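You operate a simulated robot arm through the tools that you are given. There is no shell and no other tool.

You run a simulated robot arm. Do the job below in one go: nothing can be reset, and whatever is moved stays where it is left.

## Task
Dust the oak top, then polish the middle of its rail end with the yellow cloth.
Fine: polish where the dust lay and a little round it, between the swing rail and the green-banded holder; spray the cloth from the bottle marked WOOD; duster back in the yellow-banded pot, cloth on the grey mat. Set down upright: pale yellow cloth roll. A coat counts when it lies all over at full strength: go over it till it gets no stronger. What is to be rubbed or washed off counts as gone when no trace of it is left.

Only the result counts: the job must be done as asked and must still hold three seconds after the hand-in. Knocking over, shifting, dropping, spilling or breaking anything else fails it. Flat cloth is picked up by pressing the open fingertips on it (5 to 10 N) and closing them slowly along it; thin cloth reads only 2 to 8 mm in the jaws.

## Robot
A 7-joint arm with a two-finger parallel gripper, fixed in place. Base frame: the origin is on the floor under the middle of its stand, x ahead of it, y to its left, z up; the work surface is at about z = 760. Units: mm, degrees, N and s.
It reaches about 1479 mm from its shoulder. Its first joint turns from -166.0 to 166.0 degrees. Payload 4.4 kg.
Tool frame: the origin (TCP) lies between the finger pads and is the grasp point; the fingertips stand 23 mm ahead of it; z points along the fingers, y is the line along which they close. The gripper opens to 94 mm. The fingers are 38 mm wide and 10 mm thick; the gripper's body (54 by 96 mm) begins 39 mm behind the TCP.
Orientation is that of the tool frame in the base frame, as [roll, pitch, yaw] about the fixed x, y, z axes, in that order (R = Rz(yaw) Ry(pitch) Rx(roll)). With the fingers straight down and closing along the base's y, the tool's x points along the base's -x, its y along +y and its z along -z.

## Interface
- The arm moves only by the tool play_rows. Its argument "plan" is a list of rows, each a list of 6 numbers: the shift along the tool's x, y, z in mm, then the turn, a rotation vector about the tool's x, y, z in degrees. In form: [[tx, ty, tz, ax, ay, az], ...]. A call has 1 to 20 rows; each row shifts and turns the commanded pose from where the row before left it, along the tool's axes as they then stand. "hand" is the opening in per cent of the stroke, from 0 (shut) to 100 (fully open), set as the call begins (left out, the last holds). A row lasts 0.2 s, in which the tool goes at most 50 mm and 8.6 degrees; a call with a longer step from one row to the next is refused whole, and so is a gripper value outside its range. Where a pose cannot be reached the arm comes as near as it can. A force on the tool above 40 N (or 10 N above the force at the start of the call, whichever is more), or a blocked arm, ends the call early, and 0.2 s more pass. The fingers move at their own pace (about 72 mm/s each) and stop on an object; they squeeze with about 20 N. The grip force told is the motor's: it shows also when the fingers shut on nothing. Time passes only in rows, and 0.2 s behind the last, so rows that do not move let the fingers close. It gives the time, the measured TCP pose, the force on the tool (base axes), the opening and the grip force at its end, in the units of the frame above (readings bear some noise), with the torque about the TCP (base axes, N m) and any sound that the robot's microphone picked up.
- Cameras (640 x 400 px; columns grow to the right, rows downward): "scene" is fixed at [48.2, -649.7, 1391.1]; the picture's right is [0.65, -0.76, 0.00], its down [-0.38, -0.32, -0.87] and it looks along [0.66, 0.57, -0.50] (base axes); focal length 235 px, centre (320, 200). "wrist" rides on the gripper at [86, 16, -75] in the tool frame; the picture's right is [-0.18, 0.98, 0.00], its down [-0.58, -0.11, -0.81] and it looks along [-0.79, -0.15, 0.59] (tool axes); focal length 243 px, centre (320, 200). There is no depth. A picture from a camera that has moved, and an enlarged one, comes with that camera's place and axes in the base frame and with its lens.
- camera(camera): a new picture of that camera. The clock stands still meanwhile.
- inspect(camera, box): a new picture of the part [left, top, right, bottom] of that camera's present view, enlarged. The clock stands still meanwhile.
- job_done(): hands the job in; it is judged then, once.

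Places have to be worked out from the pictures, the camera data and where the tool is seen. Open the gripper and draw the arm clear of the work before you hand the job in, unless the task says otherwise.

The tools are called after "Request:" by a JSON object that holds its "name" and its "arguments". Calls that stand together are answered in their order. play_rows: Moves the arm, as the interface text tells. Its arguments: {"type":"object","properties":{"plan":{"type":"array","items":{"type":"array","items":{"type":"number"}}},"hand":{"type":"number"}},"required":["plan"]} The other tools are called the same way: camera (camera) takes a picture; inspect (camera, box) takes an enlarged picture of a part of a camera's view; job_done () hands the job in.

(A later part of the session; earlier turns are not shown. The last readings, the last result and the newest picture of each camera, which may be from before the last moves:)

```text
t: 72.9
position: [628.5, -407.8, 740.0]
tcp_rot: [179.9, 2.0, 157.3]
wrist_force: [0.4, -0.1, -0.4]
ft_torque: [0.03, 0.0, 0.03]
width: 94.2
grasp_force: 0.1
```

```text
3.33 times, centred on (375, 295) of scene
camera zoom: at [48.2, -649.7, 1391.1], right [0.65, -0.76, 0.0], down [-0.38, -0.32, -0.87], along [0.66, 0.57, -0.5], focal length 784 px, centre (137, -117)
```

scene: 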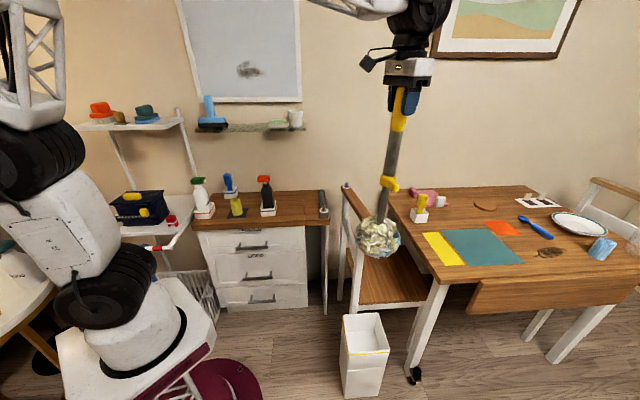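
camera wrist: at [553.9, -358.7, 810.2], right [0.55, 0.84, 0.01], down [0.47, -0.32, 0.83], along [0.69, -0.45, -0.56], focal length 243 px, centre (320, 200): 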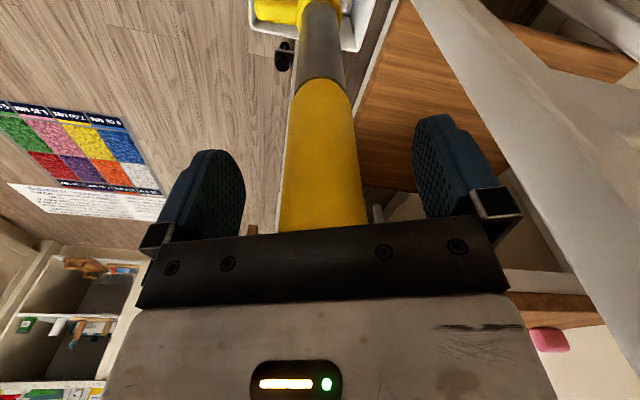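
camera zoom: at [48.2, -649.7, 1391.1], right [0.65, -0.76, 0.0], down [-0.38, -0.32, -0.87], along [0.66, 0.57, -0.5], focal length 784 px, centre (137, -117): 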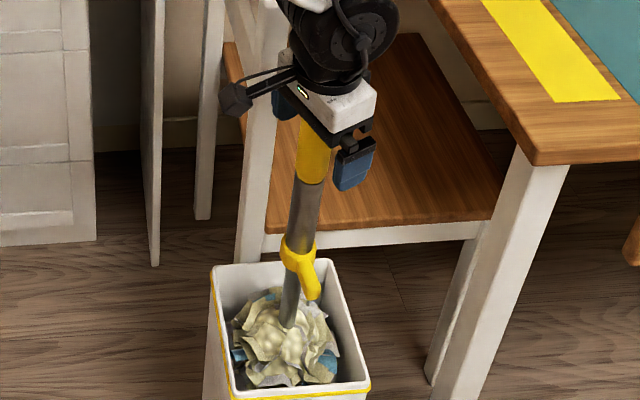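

The duster stands on its own. I raise the hand straight up and undo the small tilt.

Request:
{"name": "play_rows", "arguments": {"plan": [[-0.6, 0, -20, 0, 0, 0], [-0.9, 0, -30, 0, 0, 0], [-0.9, 0, -30, 0, 0, 0], [-1.2, 0, -40, 0, 0, 0], [-1.2, 0, -40, 0, 0, 0], [-1.2, 0, -40, 0, 0, 0], [-1.2, 0, -40, 0, 0, 0], [0, 0, -40, 0, 2, 0], [0, 0, -40, 0, 0, 0]]}}

Request:
{"name": "camera", "arguments": {"camera": "scene"}}

Request:
{"name": "inspect", "arguments": {"camera": "scene", "box": [335, 255, 415, 375]}}

```text
t: 74.9
position: [626.5, -406.7, 1060.3]
tcp_rot: [179.8, 0.0, 157.3]
wrist_force: [0.1, 0.0, 0.2]
ft_torque: [0.03, 0.0, 0.0]
width: 94.2
grasp_force: 0.0
```

```text
taken
```

scene: 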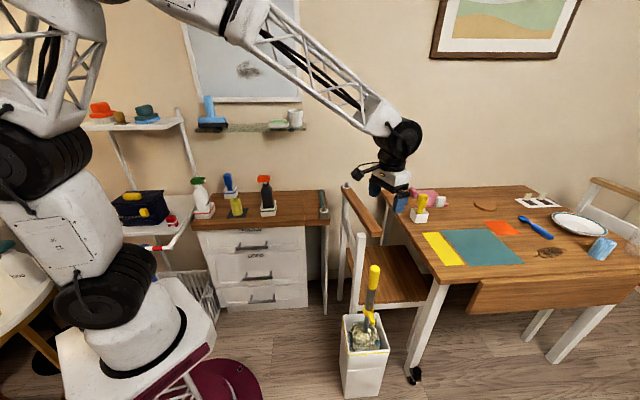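

```text
3.33 times, centred on (375, 315) of scene
camera zoom: at [48.2, -649.7, 1391.1], right [0.65, -0.76, 0.0], down [-0.38, -0.32, -0.87], along [0.66, 0.57, -0.5], focal length 784 px, centre (137, -183)
```

zoom: 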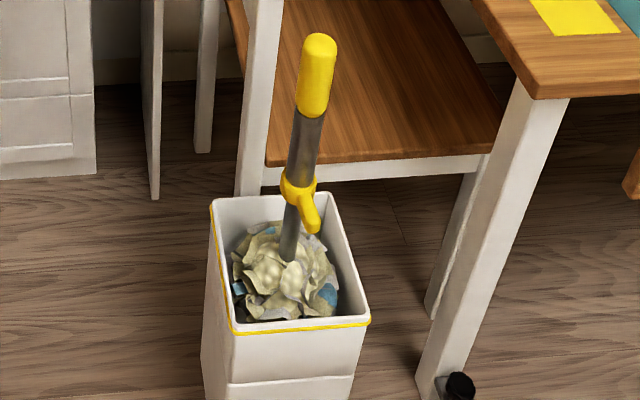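

The duster is back, standing as before. Now for the cloth: I bring the open hand back in front of the roll and the WOOD bottle to measure them.

Request:
{"name": "play_rows", "arguments": {"plan": [[33.5, 31.3, 0, 0, 0, 0], [33.5, 31.3, 0, 0, 0, 0], [33.5, 31.3, 0, 0, 0, 0], [33.5, 31.3, 0, 0, 0, 0], [33.5, 31.3, 0, 0, 0, 0], [33.5, 31.3, 0, 0, 0, 0], [33.5, 31.3, 0, 0, 0, 0], [33.5, 31.3, 0, 0, 0, 0], [33.5, 31.3, 0, 0, 0, 0], [33.5, 31.3, 0, 0, 0, 0], [33.5, 31.3, 0, 0, 0, 0], [33.5, 31.3, 0, 0, 0, 0], [33.5, 31.3, 0, 0, 0, 0], [33.5, 31.3, 0, 0, 0, 0], [33.5, 31.3, 0, 0, 0, 0]]}}

Request:
{"name": "play_rows", "arguments": {"plan": [[0, 0, 0, 0, 0, -7.5], [0, 0, 0, 0, 0, -7.5], [0, 0, 0, 0, 0, -7.5], [0, 0, 0, 0, 0, -7.5], [0, 0, 0, 0, 0, -7.5], [0, 0, 0, 0, 0, -7.5], [0, 0, 0, 0, 0, -7.5], [0, 0, 0, 0, 0, -7.5], [0, 0, 0, 0, 0, -7.5], [0, 0, 0, 0, 0, 0]]}}

Request:
{"name": "camera", "arguments": {"camera": "wrist"}}

Request:
{"name": "camera", "arguments": {"camera": "scene"}}

```text
t: 78.1
position: [343.8, 220.5, 1062.7]
tcp_rot: [179.8, -0.1, 157.3]
wrist_force: [-0.5, -0.7, 1.0]
ft_torque: [-0.01, -0.02, -0.02]
width: 94.1
grasp_force: 0.0
```

```text
t: 80.3
position: [344.0, 219.3, 1060.9]
tcp_rot: [179.9, 0.1, -135.0]
wrist_force: [-0.4, 0.1, -0.1]
ft_torque: [-0.01, 0.01, 0.0]
width: 93.9
grasp_force: 0.1
```

```text
taken
camera wrist: at [272.0, 169.8, 1134.2], right [-0.56, 0.83, 0.0], down [0.49, 0.33, 0.81], along [0.67, 0.46, -0.59], focal length 243 px, centre (320, 200)
```

wrist: 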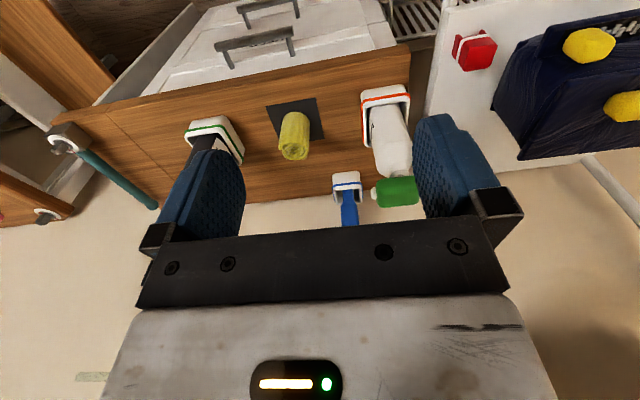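

```text
taken
```

scene: 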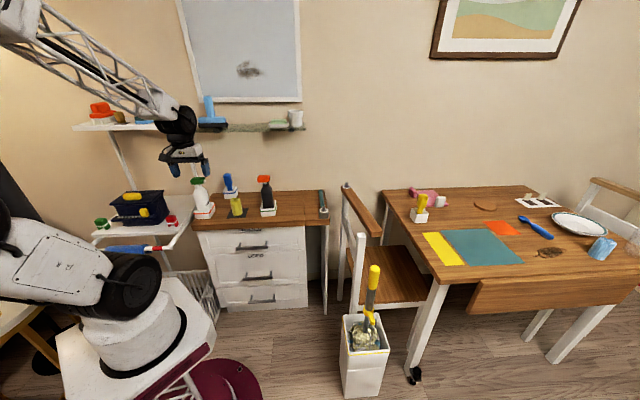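

Request:
{"name": "inspect", "arguments": {"camera": "wrist", "box": [340, 80, 440, 220]}}

Request:
{"name": "inspect", "arguments": {"camera": "wrist", "box": [360, 165, 430, 215]}}

Request:
{"name": "inspect", "arguments": {"camera": "wrist", "box": [250, 90, 340, 170]}}

Request:
{"name": "inspect", "arguments": {"camera": "scene", "box": [185, 170, 255, 225]}}

```text
2.86 times, centred on (390, 150) of wrist
camera zoom: at [272.0, 169.8, 1134.2], right [-0.56, 0.83, 0.0], down [0.49, 0.33, 0.81], along [0.67, 0.46, -0.59], focal length 693 px, centre (120, 343)
```

zoom: 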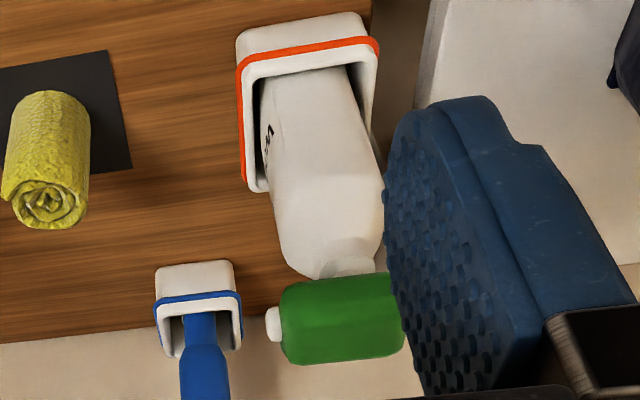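

```text
8.00 times, centred on (395, 190) of wrist
camera zoom: at [272.0, 169.8, 1134.2], right [-0.56, 0.83, 0.0], down [0.49, 0.33, 0.81], along [0.67, 0.46, -0.59], focal length 1941 px, centre (-280, 280)
```

zoom: 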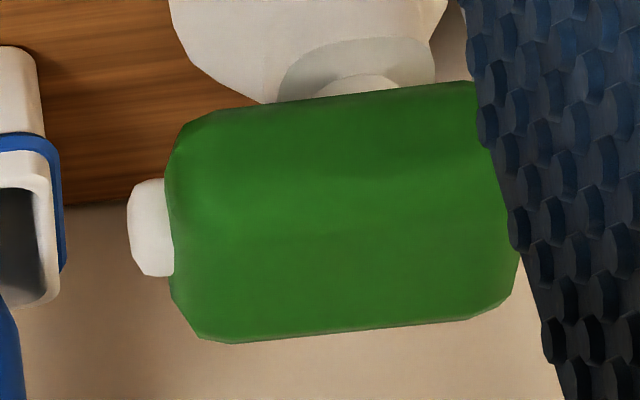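

```text
5.00 times, centred on (295, 130) of wrist
camera zoom: at [272.0, 169.8, 1134.2], right [-0.56, 0.83, 0.0], down [0.49, 0.33, 0.81], along [0.67, 0.46, -0.59], focal length 1213 px, centre (445, 550)
```

zoom: 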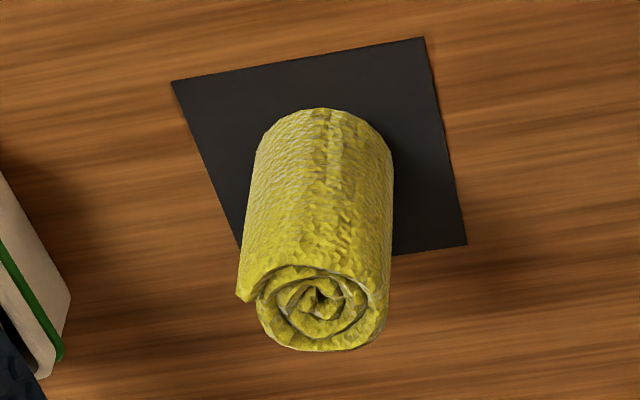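

```text
7.27 times, centred on (220, 198) of scene
camera zoom: at [48.2, -649.7, 1391.1], right [0.65, -0.76, 0.0], down [-0.38, -0.32, -0.87], along [0.66, 0.57, -0.5], focal length 1710 px, centre (1047, 218)
```

zoom: 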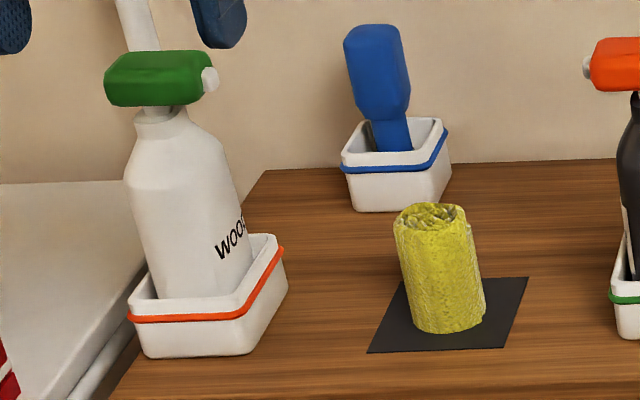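

I take a second view from the side to triangulate the nozzle accurately.

Request:
{"name": "play_rows", "arguments": {"plan": [[-27.2, 0, 0, 0, 0, 0], [-27.2, -41.3, 0, 0, 0, 0], [0, -41.3, 0, 0, 0, 0], [0, -41.3, 0, 0, 0, -8], [0, 0, 0, 0, 0, -8], [0, 0, 0, 0, 0, -8], [0, 0, 0, 0, 0, -8], [0, 0, 0, 0, 0, -8], [0, 0, 0, 0, 0, 0]]}}

Request:
{"name": "camera", "arguments": {"camera": "wrist"}}

Request:
{"name": "inspect", "arguments": {"camera": "wrist", "box": [350, 90, 450, 230]}}

Request:
{"name": "inspect", "arguments": {"camera": "wrist", "box": [240, 80, 360, 200]}}

```text
t: 82.3
position: [469.9, 169.9, 1061.1]
tcp_rot: [-179.9, 0.0, -95.1]
wrist_force: [-0.6, 0.1, -1.1]
ft_torque: [0.01, 0.04, 0.0]
width: 94.0
grasp_force: 0.0
```

```text
taken
camera wrist: at [446.6, 84.6, 1134.1], right [-0.96, 0.27, 0.0], down [0.16, 0.57, 0.81], along [0.22, 0.78, -0.59], focal length 243 px, centre (320, 200)
```

wrist: 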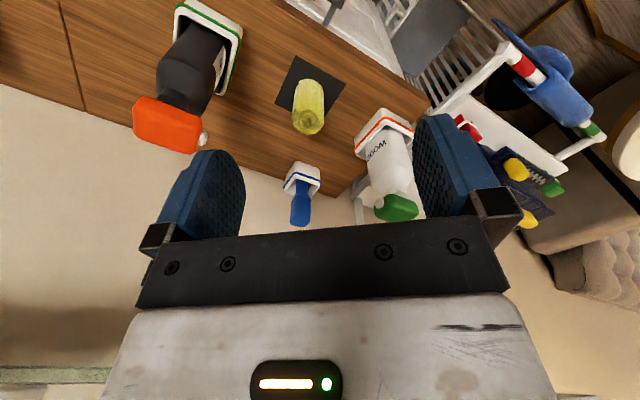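

```text
2.86 times, centred on (400, 160) of wrist
camera zoom: at [446.6, 84.6, 1134.1], right [-0.96, 0.27, 0.0], down [0.16, 0.57, 0.81], along [0.22, 0.78, -0.59], focal length 693 px, centre (91, 314)
```

zoom: 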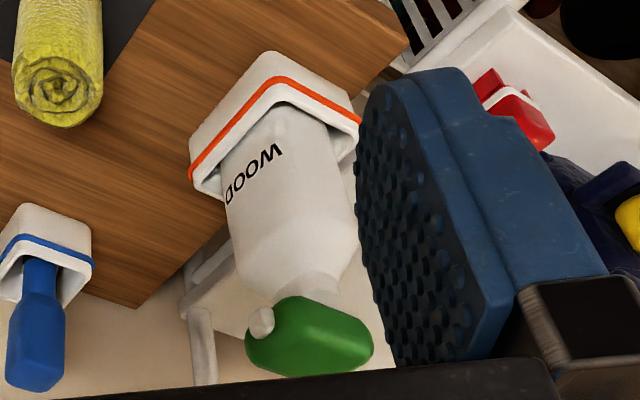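

```text
3.33 times, centred on (300, 140) of wrist
camera zoom: at [446.6, 84.6, 1134.1], right [-0.96, 0.27, 0.0], down [0.16, 0.57, 0.81], along [0.22, 0.78, -0.59], focal length 809 px, centre (387, 400)
```

zoom: 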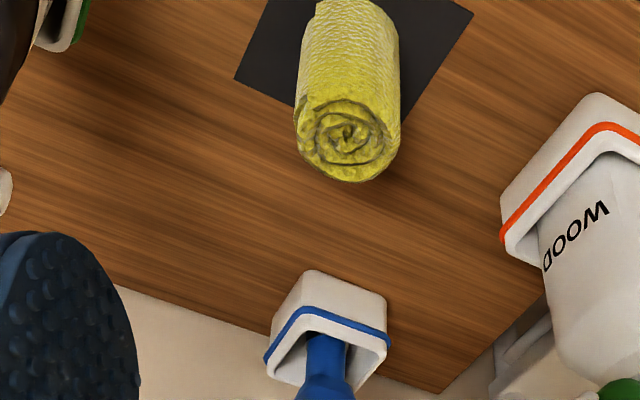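

Triangulated: nozzle tip (441, 367, 941), pump head centre (419, 391, 941), roll top centre (522.3, 290.4, 834). My plan: grip the roll with the hand leaning 15°, so the palm edge can press the pump while the roll stands right before the nozzle. I go to the pre-grasp pose above the roll.

Request:
{"name": "play_rows", "arguments": {"plan": [[0, 0, 0, 0, 0, 8], [0, 0, 0, 0, 0, 8], [0, 0, 0, 0, 0, 8], [0, 0, 0, 0, 0, 8], [0, 0, 0, 0, 0, 7.9], [-37.6, 16, 0, 0, 0, 0], [-37.6, 16, 0, 0, 0, 0], [-37.6, 16.1, 0, 0, 0, 0], [0, 0, 0, 0, -7.5, 0], [0, 0, 0, 0, -7.5, 0], [9.45, 0, 35.3, 0, 0, 0], [9.45, 0, 35.3, 0, 0, 0], [9.45, 0, 35.3, 0, 0, 0], [9.45, 0, 35.3, 0, 0, 0], [0, 0, 0, 0, 0, 0]]}}

Request:
{"name": "camera", "arguments": {"camera": "wrist"}}

Request:
{"name": "camera", "arguments": {"camera": "scene"}}

```text
t: 85.5
position: [516.8, 283.8, 913.7]
tcp_rot: [179.9, 15.0, -135.2]
wrist_force: [0.0, 0.0, 0.1]
ft_torque: [-0.02, 0.0, -0.01]
width: 94.1
grasp_force: 0.0
```

```text
taken
camera wrist: at [433.7, 223.1, 962.8], right [-0.57, 0.82, 0.05], down [0.33, 0.17, 0.93], along [0.76, 0.54, -0.36], focal length 243 px, centre (320, 200)
```

wrist: 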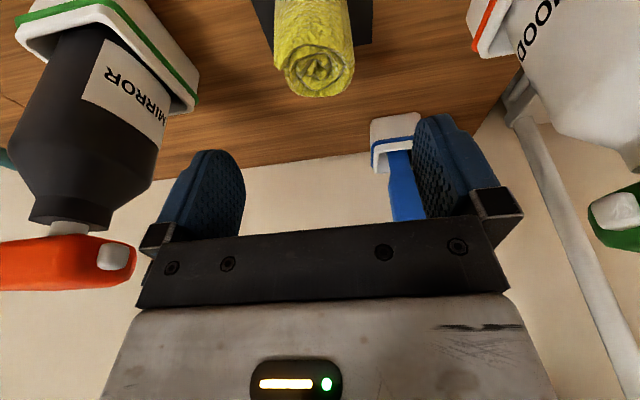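

```text
taken
```

scene: 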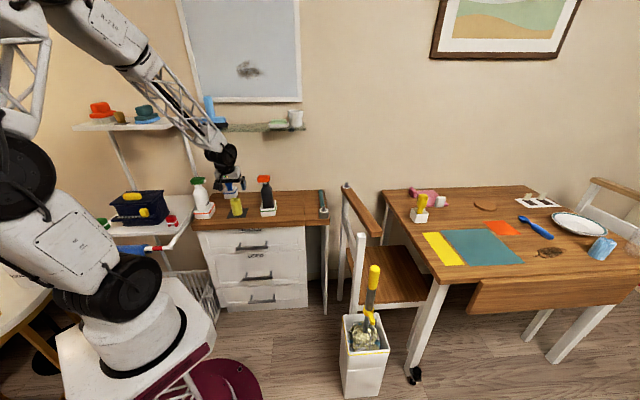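

The roll is centred between the fingers. I descend around it.

Request:
{"name": "play_rows", "arguments": {"plan": [[6.47, 0, 24.15, 0, 0, 0], [6.47, 0, 24.15, 0, 0, 0], [6.47, 0, 24.15, 0, 0, 0], [3.9, 0, 14.5, 0, 0, 0], [0, 0, 0, 0, 0, 0]]}}

Request:
{"name": "camera", "arguments": {"camera": "wrist"}}

Request:
{"name": "inspect", "arguments": {"camera": "scene", "box": [195, 130, 285, 225]}}

```text
t: 86.7
position: [515.6, 284.6, 825.0]
tcp_rot: [179.9, 15.1, -135.2]
wrist_force: [0.7, 0.1, -0.5]
ft_torque: [-0.02, -0.02, 0.0]
width: 94.1
grasp_force: 0.0
```

```text
taken
camera wrist: at [432.8, 222.9, 873.1], right [-0.57, 0.82, 0.05], down [0.33, 0.17, 0.93], along [0.76, 0.54, -0.36], focal length 243 px, centre (320, 200)
```

wrist: 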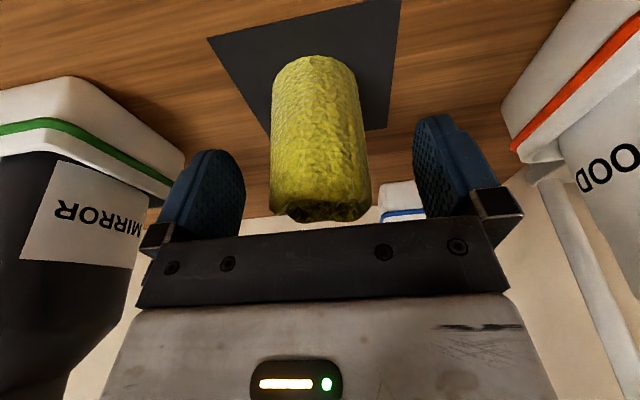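

```text
4.21 times, centred on (240, 178) of scene
camera zoom: at [48.2, -649.7, 1391.1], right [0.65, -0.76, 0.0], down [-0.38, -0.32, -0.87], along [0.66, 0.57, -0.5], focal length 990 px, centre (657, 295)
```

zoom: 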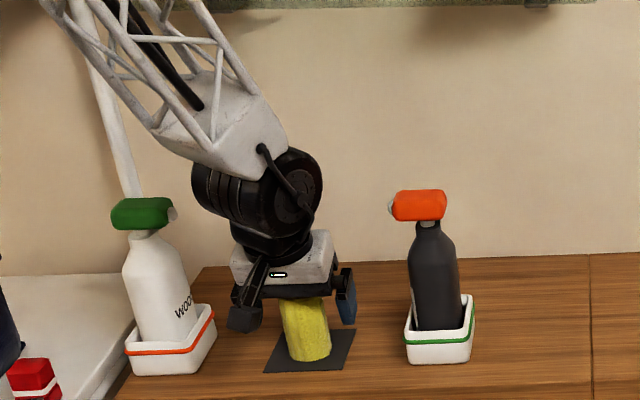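

Request:
{"name": "play_rows", "arguments": {"plan": [[2.85, 0, 10.6, 0, 0, 0], [2.6, 0, 9.7, 0, 0, 0], [0, 0, 0, 0, 0, 0]]}}

Request:
{"name": "camera", "arguments": {"camera": "wrist"}}

```text
t: 87.5
position: [515.8, 284.5, 804.5]
tcp_rot: [179.9, 15.1, -135.1]
wrist_force: [0.6, -0.6, 1.3]
ft_torque: [-0.01, 0.01, 0.05]
width: 93.9
grasp_force: 0.0
```

```text
taken
camera wrist: at [432.7, 223.1, 852.2], right [-0.57, 0.82, 0.05], down [0.33, 0.17, 0.93], along [0.76, 0.54, -0.36], focal length 243 px, centre (320, 200)
```

wrist: 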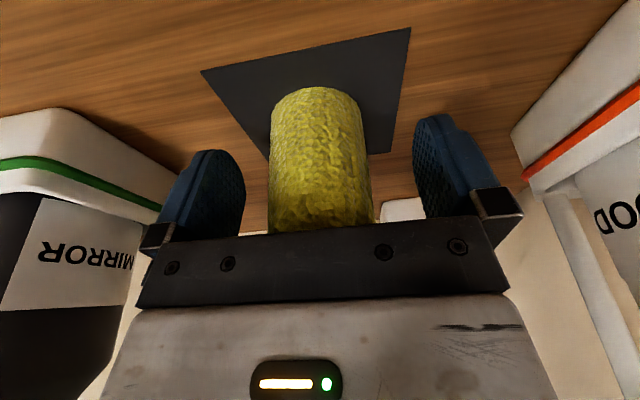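

The roll stands between the pads with a few mm under the palm. I close the fingers.

Request:
{"name": "play_rows", "arguments": {"plan": [[0, 0, 0, 0, 0, 0], [0, 0, 0, 0, 0, 0]], "hand": 57}}

Request:
{"name": "play_rows", "arguments": {"plan": [[0, 0, 0, 0, 0, 0], [0, 0, 0, 0, 0, 0], [0, 0, 0, 0, 0, 0]], "hand": 0}}

Request:
{"name": "camera", "arguments": {"camera": "wrist"}}

```text
t: 88.1
position: [516.2, 284.7, 803.5]
tcp_rot: [179.9, 15.2, -135.1]
wrist_force: [-0.7, -1.2, 1.0]
ft_torque: [0.0, 0.0, 0.0]
width: 53.5
grasp_force: 0.1
```

```text
t: 88.9
position: [516.1, 284.1, 804.3]
tcp_rot: [180.0, 15.0, -135.1]
wrist_force: [0.0, 0.5, 2.3]
ft_torque: [0.01, -0.04, 0.0]
width: 50.7
grasp_force: 20.2
```

```text
taken
camera wrist: at [432.6, 223.1, 852.2], right [-0.57, 0.82, 0.05], down [0.33, 0.17, 0.93], along [0.76, 0.54, -0.36], focal length 243 px, centre (320, 200)
```

wrist: 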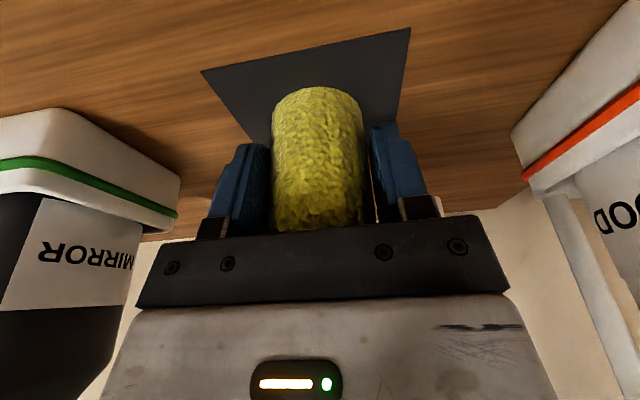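

Gripped at 50.7 mm. I lift straight up and look.

Request:
{"name": "play_rows", "arguments": {"plan": [[-2.6, 0, -9.7, 0, 0, 0], [-5.2, 0, -19.3, 0, 0, 0], [-6.5, 0, -24.1, 0, 0, 0], [-7.8, 0, -29, 0, 0, 0], [-7.8, 0, -29, 0, 0, 0], [-7.8, 0, -29, 0, 0, 0]]}}

Request:
{"name": "camera", "arguments": {"camera": "wrist"}}

Request:
{"name": "inspect", "arguments": {"camera": "scene", "box": [185, 120, 285, 225]}}

```text
t: 90.3
position: [516.3, 283.9, 949.7]
tcp_rot: [-180.0, 15.1, -135.1]
wrist_force: [0.9, -0.2, -0.3]
ft_torque: [-0.02, 0.02, 0.01]
width: 51.0
grasp_force: 19.7
```

```text
taken
camera wrist: at [432.9, 222.0, 997.8], right [-0.57, 0.82, 0.05], down [0.33, 0.17, 0.93], along [0.76, 0.54, -0.37], focal length 243 px, centre (320, 200)
```

wrist: 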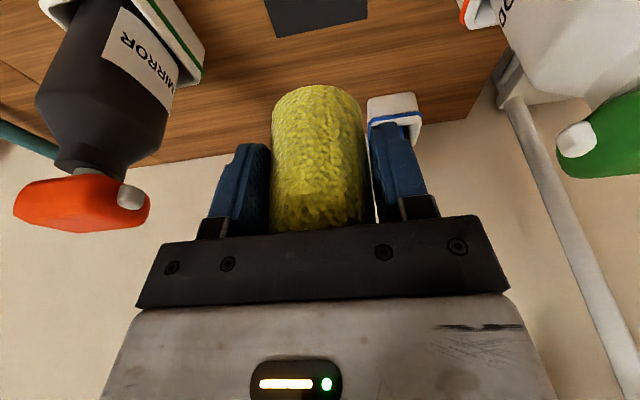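

```text
3.81 times, centred on (235, 172) of scene
camera zoom: at [48.2, -649.7, 1391.1], right [0.65, -0.76, 0.0], down [-0.38, -0.32, -0.87], along [0.66, 0.57, -0.5], focal length 896 px, centre (644, 305)
```

zoom: 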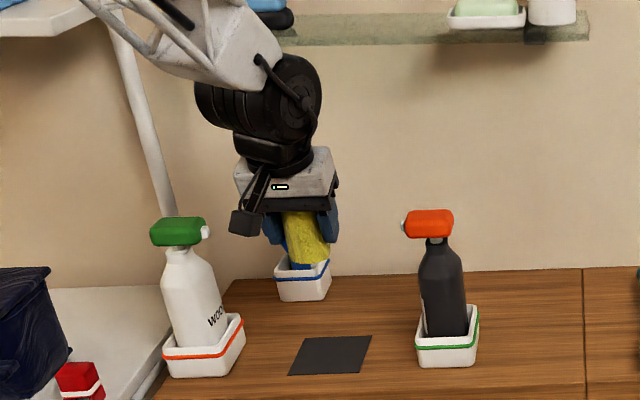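

Lifted cleanly. I raise above the bottle tops and turn the hand 90° about the vertical so it will lean toward the WOOD bottle.

Request:
{"name": "play_rows", "arguments": {"plan": [[-7.2, -10, -27, 0, 0, 0], [-7.2, -10, -27, 0, 0, 0], [0, 0, 0, 2.117, 0, 7.901], [0, 0, 0, 2.117, 0, 7.901], [0, 0, 0, 2.117, 0, 7.901], [0, 0, 0, 2.117, 0, 7.901], [0, 0, 0, 2.117, 0, 7.901], [0, 0, 0, 2.117, 0, 7.901], [0, 0, 0, 2.117, 0, 7.901], [0, 0, 0, 2.117, 0, 7.901], [0, 0, 0, 2.117, 0, 7.901], [0, 0, 0, 2.117, 0, 7.901], [0, 0, 0, 2.117, 0, 7.901], [0, 0, 0, 0, 0, 0]]}}

Request:
{"name": "camera", "arguments": {"camera": "wrist"}}

Request:
{"name": "camera", "arguments": {"camera": "scene"}}

Request:
{"name": "inspect", "arguments": {"camera": "scene", "box": [170, 100, 300, 225]}}

```text
t: 93.3
position: [529.4, 270.1, 1005.4]
tcp_rot: [180.0, 15.0, 134.9]
wrist_force: [0.4, -0.4, -0.2]
ft_torque: [0.04, 0.0, 0.02]
width: 51.0
grasp_force: 19.6
```

```text
taken
camera wrist: at [469.7, 353.8, 1053.7], right [0.82, 0.57, 0.05], down [0.17, -0.33, 0.93], along [0.54, -0.76, -0.37], focal length 243 px, centre (320, 200)
```

wrist: 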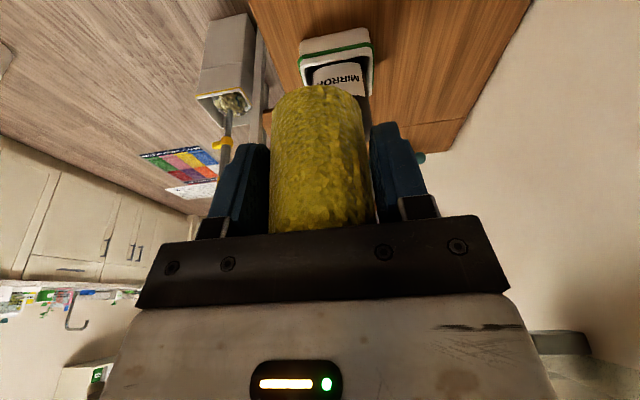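

```text
taken
```

scene: 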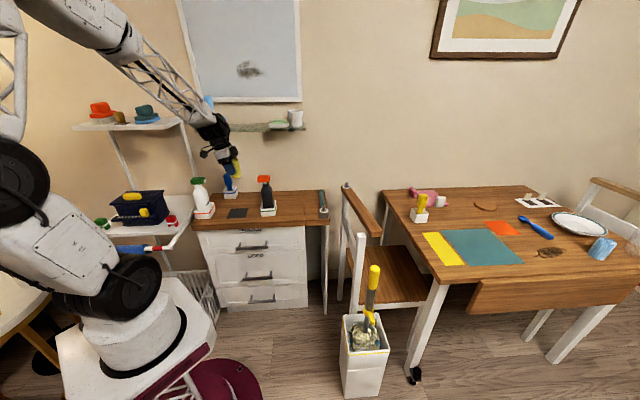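

```text
3.20 times, centred on (235, 162) of scene
camera zoom: at [48.2, -649.7, 1391.1], right [0.65, -0.76, 0.0], down [-0.38, -0.32, -0.87], along [0.66, 0.57, -0.5], focal length 753 px, centre (592, 320)
```

zoom: 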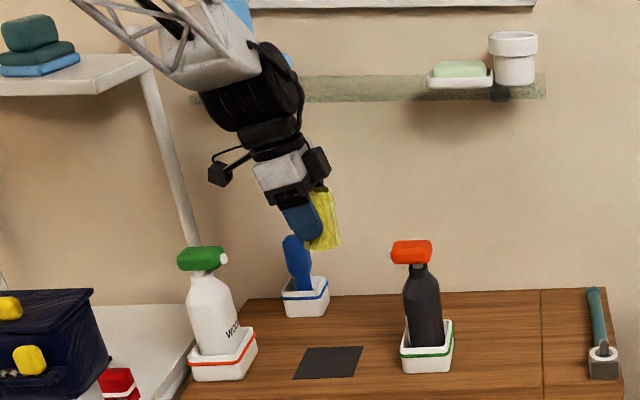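

The roll hangs upright with the hand leaning toward the bottle. I move down between the bottles and then toward the nozzle, stopping about 16 mm short and 20 mm above pressing height.

Request:
{"name": "play_rows", "arguments": {"plan": [[25.7, 2.2, 14.3, 0, 0, 0], [25.7, 2.2, 14.3, 0, 0, 0], [25.7, 2.3, 14.3, 0, 0, 0], [11.3, 0, -3, 0, 0, 0], [11.3, 0, -3, 0, 0, 0], [11.2, 0, -3, 0, 0, 0], [0, 0, 0, 0, 0, 0]]}}

Request:
{"name": "camera", "arguments": {"camera": "wrist"}}

Request:
{"name": "inspect", "arguments": {"camera": "scene", "box": [175, 140, 255, 225]}}

```text
t: 94.9
position: [465.5, 344.6, 943.3]
tcp_rot: [179.9, 15.0, 134.9]
wrist_force: [-0.4, -0.2, -0.8]
ft_torque: [-0.01, 0.0, 0.01]
width: 51.2
grasp_force: 20.2
```

```text
taken
camera wrist: at [405.2, 428.3, 992.8], right [0.82, 0.57, 0.05], down [0.17, -0.33, 0.93], along [0.54, -0.75, -0.37], focal length 243 px, centre (320, 200)
```

wrist: 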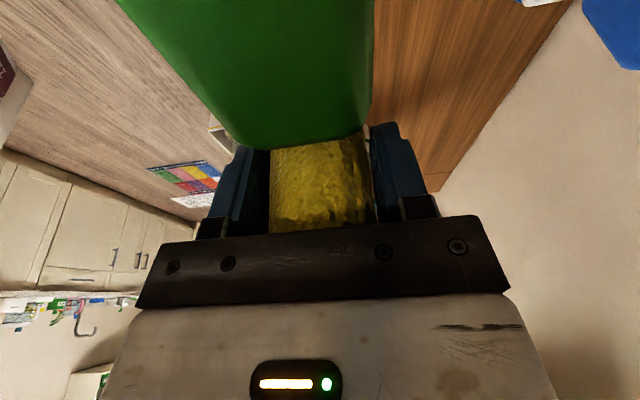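

```text
4.71 times, centred on (215, 182) of scene
camera zoom: at [48.2, -649.7, 1391.1], right [0.65, -0.76, 0.0], down [-0.38, -0.32, -0.87], along [0.66, 0.57, -0.5], focal length 1107 px, centre (814, 282)
```

zoom: 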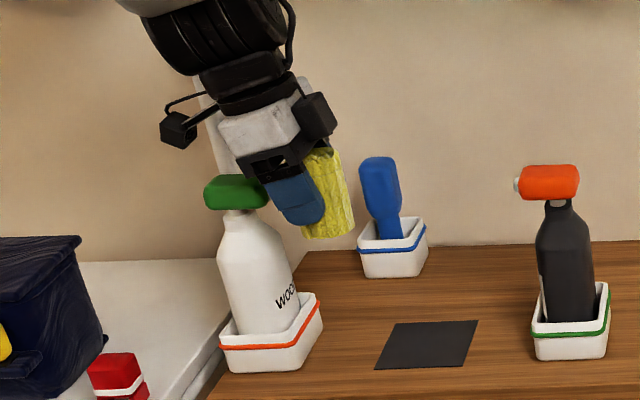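

Request:
{"name": "inspect", "arguments": {"camera": "wrist", "box": [200, 80, 440, 240]}}

Request:
{"name": "inspect", "arguments": {"camera": "scene", "box": [192, 160, 232, 195]}}

```text
2.50 times, centred on (320, 160) of wrist
camera zoom: at [405.2, 428.3, 992.8], right [0.82, 0.57, 0.05], down [0.17, -0.33, 0.93], along [0.54, -0.75, -0.37], focal length 606 px, centre (320, 300)
```

zoom: 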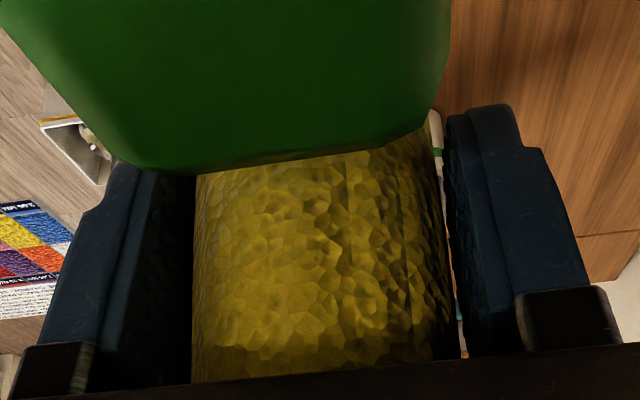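

```text
11.43 times, centred on (212, 178) of scene
camera zoom: at [48.2, -649.7, 1391.1], right [0.65, -0.76, 0.0], down [-0.38, -0.32, -0.87], along [0.66, 0.57, -0.5], focal length 2688 px, centre (1554, 457)
```

zoom: 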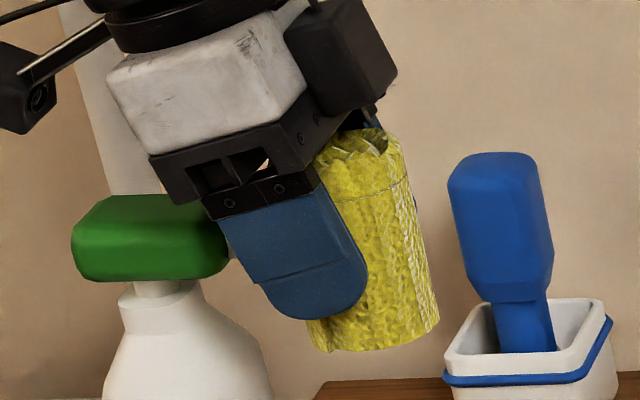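

Alignment agrees with the plan. I close the last 12 mm toward the nozzle and go down to just above the pump head.

Request:
{"name": "play_rows", "arguments": {"plan": [[4.1, 0.4, -1.1, 0, 0, 0], [4.1, 0.4, -1.1, 0, 0, 0], [4.0, 0.4, -1.1, 0, 0, 0], [0, 0, 0, 0, 0, 0]]}}

Request:
{"name": "play_rows", "arguments": {"plan": [[1.55, 0, 5.8, 0, 0, 0], [1.55, 0, 5.8, 0, 0, 0], [0, 0, 0, 0, 0, 0]]}}

Request:
{"name": "inspect", "arguments": {"camera": "wrist", "box": [200, 80, 440, 240]}}

Request:
{"name": "inspect", "arguments": {"camera": "scene", "box": [192, 160, 232, 195]}}

```text
t: 95.9
position: [458.2, 353.9, 944.4]
tcp_rot: [179.9, 15.0, 134.9]
wrist_force: [0.6, 0.6, -0.4]
ft_torque: [-0.01, 0.0, 0.02]
width: 50.6
grasp_force: 20.4
```

```text
t: 96.7
position: [457.9, 354.5, 932.0]
tcp_rot: [179.9, 15.0, 134.9]
wrist_force: [-0.1, 0.1, -0.4]
ft_torque: [-0.03, 0.01, 0.03]
width: 50.6
grasp_force: 19.6
```

```text
2.50 times, centred on (320, 160) of wrist
camera zoom: at [396.5, 438.0, 980.4], right [0.82, 0.57, 0.05], down [0.17, -0.33, 0.93], along [0.54, -0.75, -0.37], focal length 606 px, centre (320, 300)
```

zoom: 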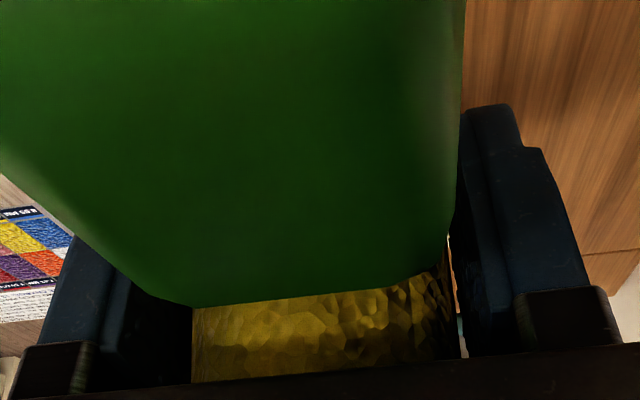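

```text
11.43 times, centred on (212, 178) of scene
camera zoom: at [48.2, -649.7, 1391.1], right [0.65, -0.76, 0.0], down [-0.38, -0.32, -0.87], along [0.66, 0.57, -0.5], focal length 2688 px, centre (1554, 457)
```

zoom: 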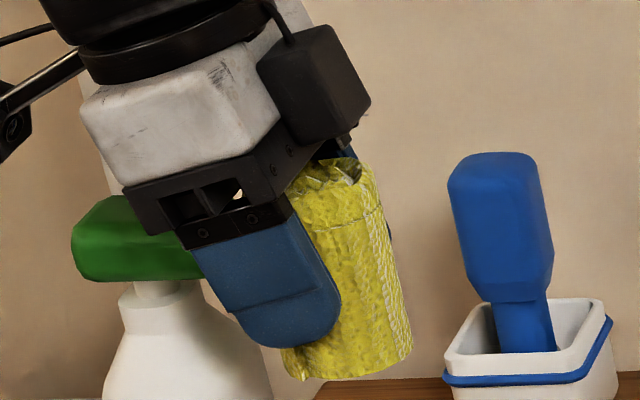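

The palm edge is above the pump head and the roll stands directly before the nozzle. I press down in small steps, watching the force.

Request:
{"name": "play_rows", "arguments": {"plan": [[0.78, 0, 2.9, 0, 0, 0], [0.78, 0, 2.9, 0, 0, 0], [0, 0, 0, 0, 0, 0]]}}

Request:
{"name": "play_rows", "arguments": {"plan": [[0.52, 0, 1.93, 0, 0, 0], [0, 0, 0, 0, 0, 0]]}}

Request:
{"name": "play_rows", "arguments": {"plan": [[0.52, 0, 1.93, 0, 0, 0], [0, 0, 0, 0, 0, 0]]}}

```text
t: 97.5
position: [457.0, 353.9, 925.4]
tcp_rot: [179.9, 15.0, 134.8]
wrist_force: [0.0, 0.2, 0.0]
ft_torque: [0.0, -0.02, 0.03]
width: 50.7
grasp_force: 19.9
```

```text
t: 98.1
position: [457.4, 354.5, 923.7]
tcp_rot: [180.0, 15.1, 134.9]
wrist_force: [-0.4, 0.3, -0.3]
ft_torque: [-0.03, 0.02, -0.04]
width: 50.6
grasp_force: 20.5
```

```text
t: 98.7
position: [457.1, 354.8, 922.3]
tcp_rot: [179.9, 15.0, 134.9]
wrist_force: [0.3, 0.3, -0.5]
ft_torque: [-0.01, 0.01, -0.03]
width: 50.8
grasp_force: 20.0
```

Request:
{"name": "play_rows", "arguments": {"plan": [[0.52, 0, 1.93, 0, 0, 0], [0, 0, 0, 0, 0, 0]]}}

Request:
{"name": "play_rows", "arguments": {"plan": [[0.52, 0, 1.93, 0, 0, 0], [0, 0, 0, 0, 0, 0]]}}

Request:
{"name": "play_rows", "arguments": {"plan": [[0.52, 0, 1.93, 0, 0, 0], [0, 0, 0, 0, 0, 0]]}}

Request:
{"name": "inspect", "arguments": {"camera": "wrist", "box": [200, 80, 440, 240]}}

```text
t: 99.3
position: [456.9, 354.0, 920.2]
tcp_rot: [180.0, 15.0, 134.8]
wrist_force: [0.1, 0.5, 1.3]
ft_torque: [0.01, 0.06, 0.0]
width: 50.8
grasp_force: 19.8
```

```text
t: 99.9
position: [456.5, 353.8, 918.9]
tcp_rot: [179.9, 15.0, 134.8]
wrist_force: [-1.0, -0.5, 1.2]
ft_torque: [0.0, 0.07, -0.02]
width: 50.8
grasp_force: 20.0
heard: click
```

```text
t: 100.5
position: [456.0, 353.5, 915.5]
tcp_rot: [179.9, 15.0, 135.0]
wrist_force: [-0.4, 0.9, 2.6]
ft_torque: [0.07, 0.12, -0.01]
width: 50.7
grasp_force: 20.0
```

```text
2.50 times, centred on (320, 160) of wrist
camera zoom: at [396.4, 437.8, 964.6], right [0.82, 0.57, 0.05], down [0.17, -0.33, 0.93], along [0.54, -0.75, -0.37], focal length 606 px, centre (320, 300)
```

zoom: 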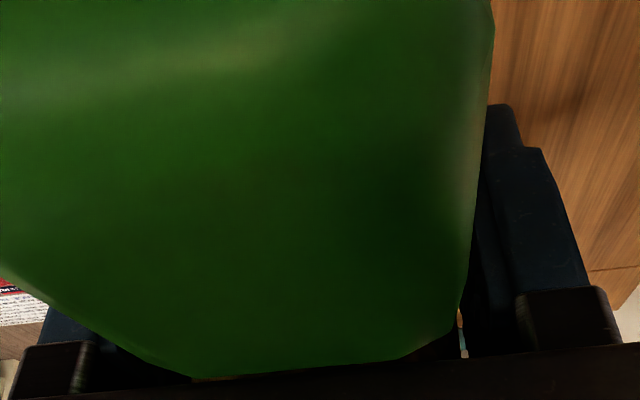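

A click was heard: the pump works. I check the roll for wetness in the scene view.

Request:
{"name": "inspect", "arguments": {"camera": "scene", "box": [192, 160, 232, 195]}}

Request:
{"name": "play_rows", "arguments": {"plan": [[0.78, 0, 2.9, 0, 0, 0], [0, 0, 0, 0, 0, 0]]}}

Request:
{"name": "inspect", "arguments": {"camera": "scene", "box": [192, 160, 232, 195]}}

```text
11.43 times, centred on (212, 178) of scene
camera zoom: at [48.2, -649.7, 1391.1], right [0.65, -0.76, 0.0], down [-0.38, -0.32, -0.87], along [0.66, 0.57, -0.5], focal length 2688 px, centre (1554, 457)
```

zoom: 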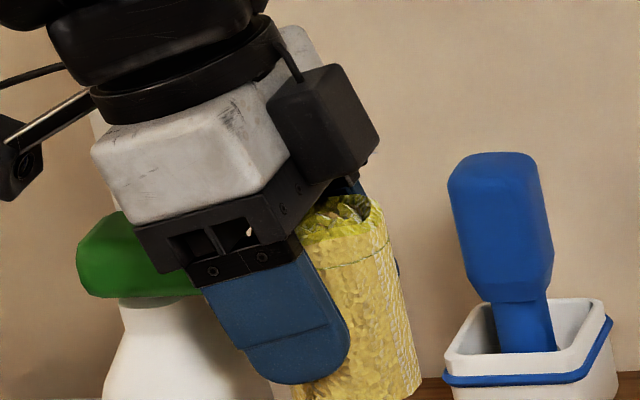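

```text
t: 101.1
position: [456.8, 353.2, 913.2]
tcp_rot: [179.9, 15.0, 134.9]
wrist_force: [0.6, 0.1, 7.9]
ft_torque: [0.28, 0.23, -0.05]
width: 50.9
grasp_force: 20.4
```

```text
11.43 times, centred on (212, 178) of scene
camera zoom: at [48.2, -649.7, 1391.1], right [0.65, -0.76, 0.0], down [-0.38, -0.32, -0.87], along [0.66, 0.57, -0.5], focal length 2688 px, centre (1554, 457)
```

zoom: 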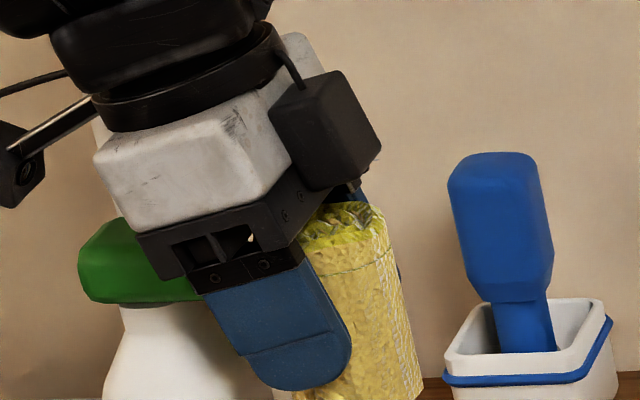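

The roll's side changed colour: it is sprayed. I lift off the pump and back away from the bottle.

Request:
{"name": "play_rows", "arguments": {"plan": [[-1.3, 0, -4.8, 0, 0, 0], [-1.3, 0, -4.8, 0, 0, 0], [-2.6, 0, -9.7, 0, 0, 0], [-2.6, 0, -9.7, 0, 0, 0], [-9.7, 0, 2.6, 0, 0, 0], [-19.3, 0, 5.2, 0, 0, 0], [-29, 0, 7.8, 0, 0, 0], [-33.8, 0, 9.1, 0, 0, 0], [-7.8, 0, -29, 0, 0, 0], [-7.8, 0, -29, 0, 0, 0], [0, 0, 0, 0, 0, 0]]}}

Request:
{"name": "inspect", "arguments": {"camera": "scene", "box": [180, 130, 280, 230]}}

Request:
{"name": "camera", "arguments": {"camera": "wrist"}}

```text
t: 103.5
position: [523.5, 286.4, 1002.4]
tcp_rot: [-180.0, 15.0, 135.0]
wrist_force: [-1.0, 0.2, -0.5]
ft_torque: [0.01, -0.03, 0.02]
width: 50.7
grasp_force: 19.8
```

```text
4.00 times, centred on (230, 180) of scene
camera zoom: at [48.2, -649.7, 1391.1], right [0.65, -0.76, 0.0], down [-0.38, -0.32, -0.87], along [0.66, 0.57, -0.5], focal length 941 px, centre (680, 280)
```

zoom: 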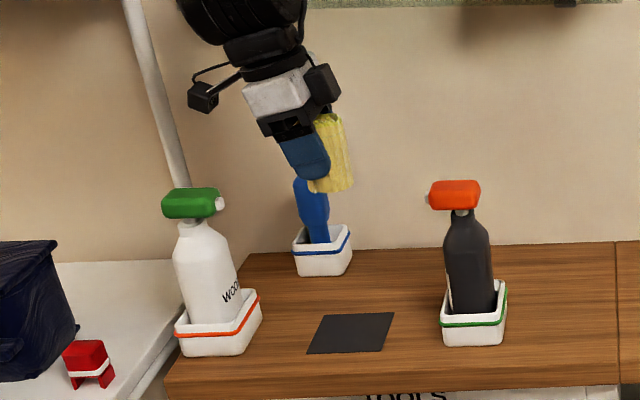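

```text
taken
camera wrist: at [463.7, 370.4, 1051.6], right [0.82, 0.57, 0.05], down [0.17, -0.33, 0.93], along [0.54, -0.75, -0.37], focal length 243 px, centre (320, 200)
```

wrist: 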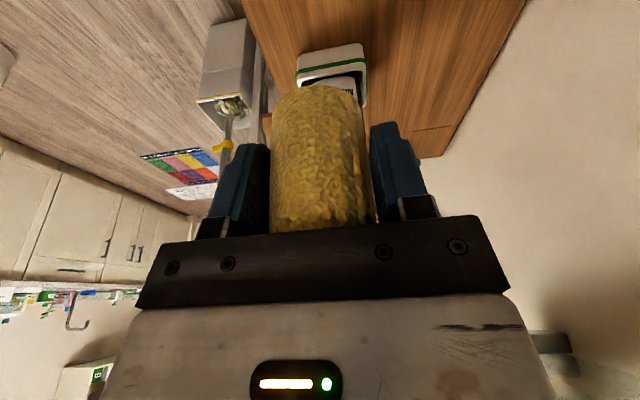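

The bottle stands undisturbed and the roll is evenly wetted. I raise, turn the lean back toward the robot, and then carry the roll over to the rail end.

Request:
{"name": "play_rows", "arguments": {"plan": [[-14.2, 0, -10.7, 0, 0, 0], [-14.3, 0, -10.7, 0, 0, 0], [0, 0, 0, -2.117, 0, -7.901], [0, 0, 0, -2.117, 0, -7.901], [0, 0, 0, -2.117, 0, -7.901], [0, 0, 0, -2.117, 0, -7.901], [0, 0, 0, -2.117, 0, -7.901], [0, 0, 0, -2.117, 0, -7.901], [0, 0, 0, -2.117, 0, -7.901], [0, 0, 0, -2.117, 0, -7.901], [0, 0, 0, -2.117, 0, -7.901], [0, 0, 0, -2.117, 0, -7.901], [0, 0, 0, -2.117, 0, -7.901], [0, 0, 0, 0, 0, 0]]}}

```text
t: 106.5
position: [538.8, 270.5, 1032.0]
tcp_rot: [179.8, 15.0, -135.1]
wrist_force: [-0.6, 0.5, -1.2]
ft_torque: [-0.01, -0.03, -0.01]
width: 50.7
grasp_force: 20.2
```

Now I carry the roll at height over to the rail end, above the left part of the former dust patch.

Request:
{"name": "play_rows", "arguments": {"plan": [[-6.2, -41.7, 1.7, 0, 0, 0], [-6.2, -41.7, 1.7, 0, 0, 0], [-6.2, -41.7, 1.7, 0, 0, 0], [-6.2, -41.7, 1.7, 0, 0, 0], [-6.2, -41.7, 1.7, 0, 0, 0], [-6.2, -41.8, 1.7, 0, 0, 0], [10.4, 0, 38.6, 0, 0, 0], [10.4, 0, 38.6, 0, 0, 0], [10.4, 0, 38.6, 0, 0, 0], [10.4, 0, 38.6, 0, 0, 0], [0, 0, 0, 0, 0, 0]]}}

Request:
{"name": "camera", "arguments": {"camera": "wrist"}}

Request:
{"name": "inspect", "arguments": {"camera": "scene", "box": [250, 120, 350, 220]}}

```text
t: 108.9
position: [742.5, 121.1, 870.3]
tcp_rot: [179.8, 15.1, -135.1]
wrist_force: [0.2, 0.4, 0.3]
ft_torque: [0.0, -0.03, 0.0]
width: 50.6
grasp_force: 20.3
```

```text
taken
camera wrist: at [660.3, 60.0, 918.2], right [-0.57, 0.82, 0.05], down [0.33, 0.17, 0.93], along [0.76, 0.54, -0.36], focal length 243 px, centre (320, 200)
```

wrist: 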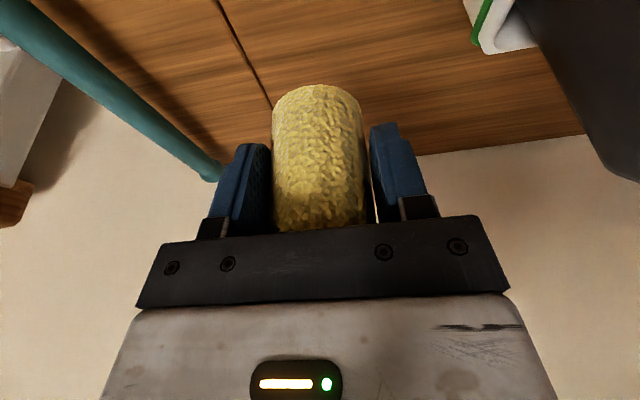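

```text
4.00 times, centred on (300, 170) of scene
camera zoom: at [48.2, -649.7, 1391.1], right [0.65, -0.76, 0.0], down [-0.38, -0.32, -0.87], along [0.66, 0.57, -0.5], focal length 941 px, centre (400, 320)
```

zoom: 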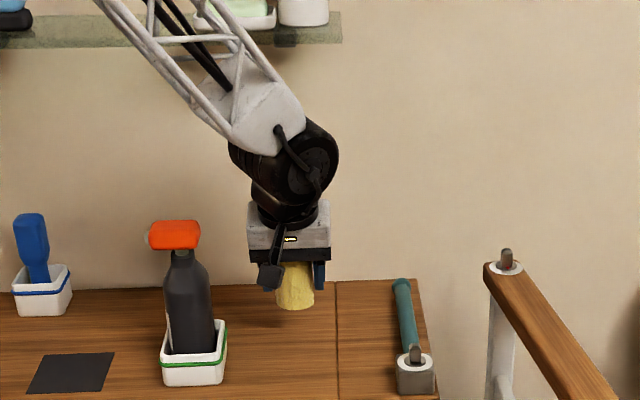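

Position is good: roll above the left leaf, clear of holder and rail. I lower until light contact.

Request:
{"name": "play_rows", "arguments": {"plan": [[5.2, 0, 19.3, 0, 0, 0], [5.2, 0, 19.3, 0, 0, 0], [4.7, 0, 17.4, 0, 0, 0], [0, 0, 0, 0, 0, 0]]}}

Request:
{"name": "play_rows", "arguments": {"plan": [[1.04, 0, 3.86, 0, 0, 0], [0, 0, 0, 0, 0, 0]]}}

Request:
{"name": "play_rows", "arguments": {"plan": [[0.52, 0, 1.93, 0, 0, 0], [0, 0, 0, 0, 0, 0]]}}

Request:
{"name": "play_rows", "arguments": {"plan": [[0.52, 0, 1.93, 0, 0, 0], [0, 0, 0, 0, 0, 0]]}}

```text
t: 109.9
position: [742.8, 121.9, 812.2]
tcp_rot: [179.9, 15.1, -135.2]
wrist_force: [-0.5, -0.2, -0.9]
ft_torque: [-0.02, 0.01, 0.0]
width: 50.7
grasp_force: 20.5
```

```text
t: 110.5
position: [744.5, 121.4, 808.7]
tcp_rot: [179.9, 15.1, -135.1]
wrist_force: [0.1, -0.2, -0.6]
ft_torque: [-0.01, -0.04, -0.02]
width: 50.7
grasp_force: 19.9
```

```text
t: 111.1
position: [743.0, 122.3, 806.5]
tcp_rot: [179.9, 15.1, -135.0]
wrist_force: [-0.5, 0.2, 0.1]
ft_torque: [-0.03, 0.04, 0.01]
width: 50.4
grasp_force: 19.5
```

```text
t: 111.7
position: [744.0, 121.1, 804.9]
tcp_rot: [179.9, 15.2, -135.1]
wrist_force: [-0.5, -0.5, -1.0]
ft_torque: [0.0, -0.02, 0.0]
width: 50.8
grasp_force: 19.8
```

Request:
{"name": "play_rows", "arguments": {"plan": [[0.39, 0, 1.45, 0, 0, 0], [0, 0, 0, 0, 0, 0]]}}

Request:
{"name": "play_rows", "arguments": {"plan": [[0.26, 0, 0.97, 0, 0, 0], [0, 0, 0, 0, 0, 0]]}}

Request:
{"name": "play_rows", "arguments": {"plan": [[0.26, 0, 0.97, 0, 0, 0], [0, 0, 0, 0, 0, 0]]}}

```text
t: 112.3
position: [744.5, 120.7, 803.7]
tcp_rot: [180.0, 15.1, -135.1]
wrist_force: [-4.1, 0.9, 18.1]
ft_torque: [0.5, -0.15, 0.09]
width: 50.5
grasp_force: 20.1
```

```text
t: 112.9
position: [744.2, 121.0, 802.8]
tcp_rot: [-180.0, 15.2, -135.1]
wrist_force: [-3.2, 4.0, 32.0]
ft_torque: [0.59, -0.06, 0.1]
width: 50.8
grasp_force: 20.2
```

```text
t: 113.3
position: [745.4, 120.1, 801.9]
tcp_rot: [-180.0, 15.3, -135.1]
wrist_force: [0.9, 0.0, 4.0]
ft_torque: [-0.01, 0.03, -0.03]
width: 50.7
grasp_force: 20.1
stopped in row 2: the force on the tool passed its limit at 44 N (the readings are from after the stop); the commanded pose is now the measured one
```

The contact is stiff; after the stop the force is a light 4 N, which suits rubbing. I rub a first short stroke on the left leaf and check the effect.

Request:
{"name": "play_rows", "arguments": {"plan": [[0, -5, 0, 0, 0, 0], [0, -5, 0, 0, 0, 0], [0, -5, 0, 0, 0, 0], [0, -4, 0, 0, 0, 0], [0, 5, 0, 0, 0, 0], [0, 5, 0, 0, 0, 0], [0, 5, 0, 0, 0, 0], [0, 5, 0, 0, 0, 0], [0, 5, 0, 0, 0, 0], [0, 5, 0, 0, 0, 0]]}}

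Request:
{"name": "inspect", "arguments": {"camera": "scene", "box": [270, 175, 340, 225]}}

```text
t: 115.5
position: [735.7, 128.1, 802.2]
tcp_rot: [-179.9, 15.2, -135.1]
wrist_force: [4.8, -5.3, 14.2]
ft_torque: [-0.2, -0.17, -0.01]
width: 50.4
grasp_force: 19.7
```

```text
8.00 times, centred on (305, 200) of scene
camera zoom: at [48.2, -649.7, 1391.1], right [0.65, -0.76, 0.0], down [-0.38, -0.32, -0.87], along [0.66, 0.57, -0.5], focal length 1882 px, centre (440, 200)
```

zoom: 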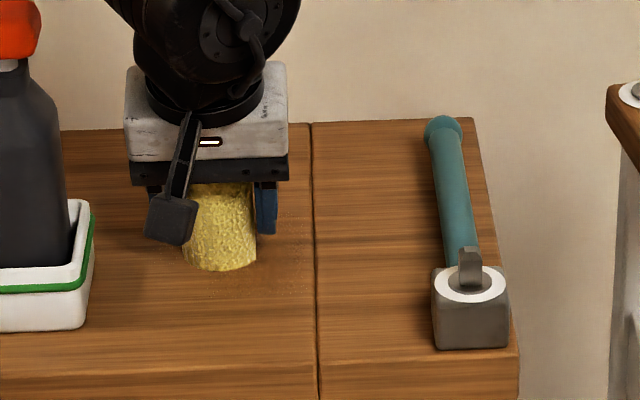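

I zoom on the rubbed spot beside the roll to see what the coat looks like.

Request:
{"name": "inspect", "arguments": {"camera": "scene", "box": [285, 195, 321, 218]}}

```text
16.00 times, centred on (303, 206) of scene
camera zoom: at [48.2, -649.7, 1391.1], right [0.65, -0.76, 0.0], down [-0.38, -0.32, -0.87], along [0.66, 0.57, -0.5], focal length 3763 px, centre (592, 96)
```

zoom: 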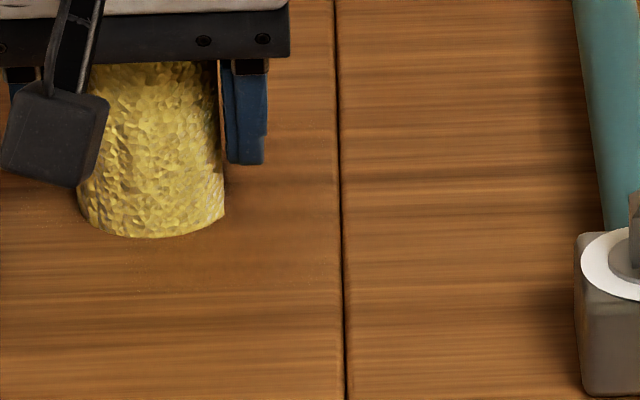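

The rubbed wood looks smoother and slightly satin: the coat is going on. I ease the pressure and rub back and forth in rows over the left leaf part.

Request:
{"name": "play_rows", "arguments": {"plan": [[-0.13, 0, -0.48, 0, 0, 0], [0, -10, 0, 0, 0, 0], [0, -10, 0, 0, 0, 0], [0, -10, 0, 0, 0, 0], [0, 10, 0, 0, 0, 0], [0, 10, 0, 0, 0, 0], [0, 10, 0, 0, 0, 0], [-11.6, 0, 3.1, 0, 0, 0], [0, -10, 0, 0, 0, 0], [0, -10, 0, 0, 0, 0], [0, -10, 0, 0, 0, 0], [0, 10, 0, 0, 0, 0], [0, 10, 0, 0, 0, 0], [0, 10, 0, 0, 0, 0]]}}

Request:
{"name": "inspect", "arguments": {"camera": "scene", "box": [285, 190, 325, 218]}}

```text
t: 118.5
position: [746.4, 137.2, 803.5]
tcp_rot: [-179.9, 15.2, -135.1]
wrist_force: [1.7, -1.2, 3.5]
ft_torque: [-0.09, -0.01, 0.02]
width: 50.6
grasp_force: 20.5
```

```text
14.29 times, centred on (305, 204) of scene
camera zoom: at [48.2, -649.7, 1391.1], right [0.65, -0.76, 0.0], down [-0.38, -0.32, -0.87], along [0.66, 0.57, -0.5], focal length 3360 px, centre (534, 143)
```

zoom: 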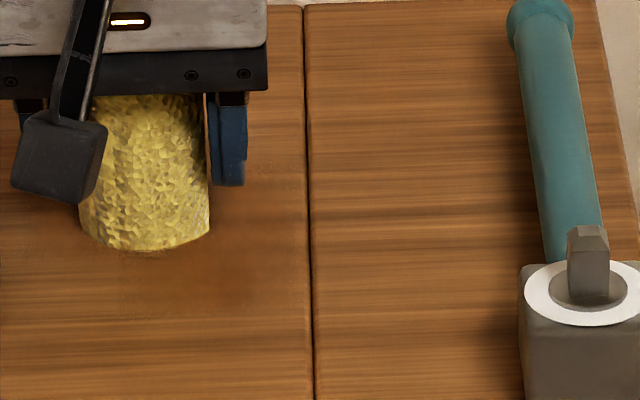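

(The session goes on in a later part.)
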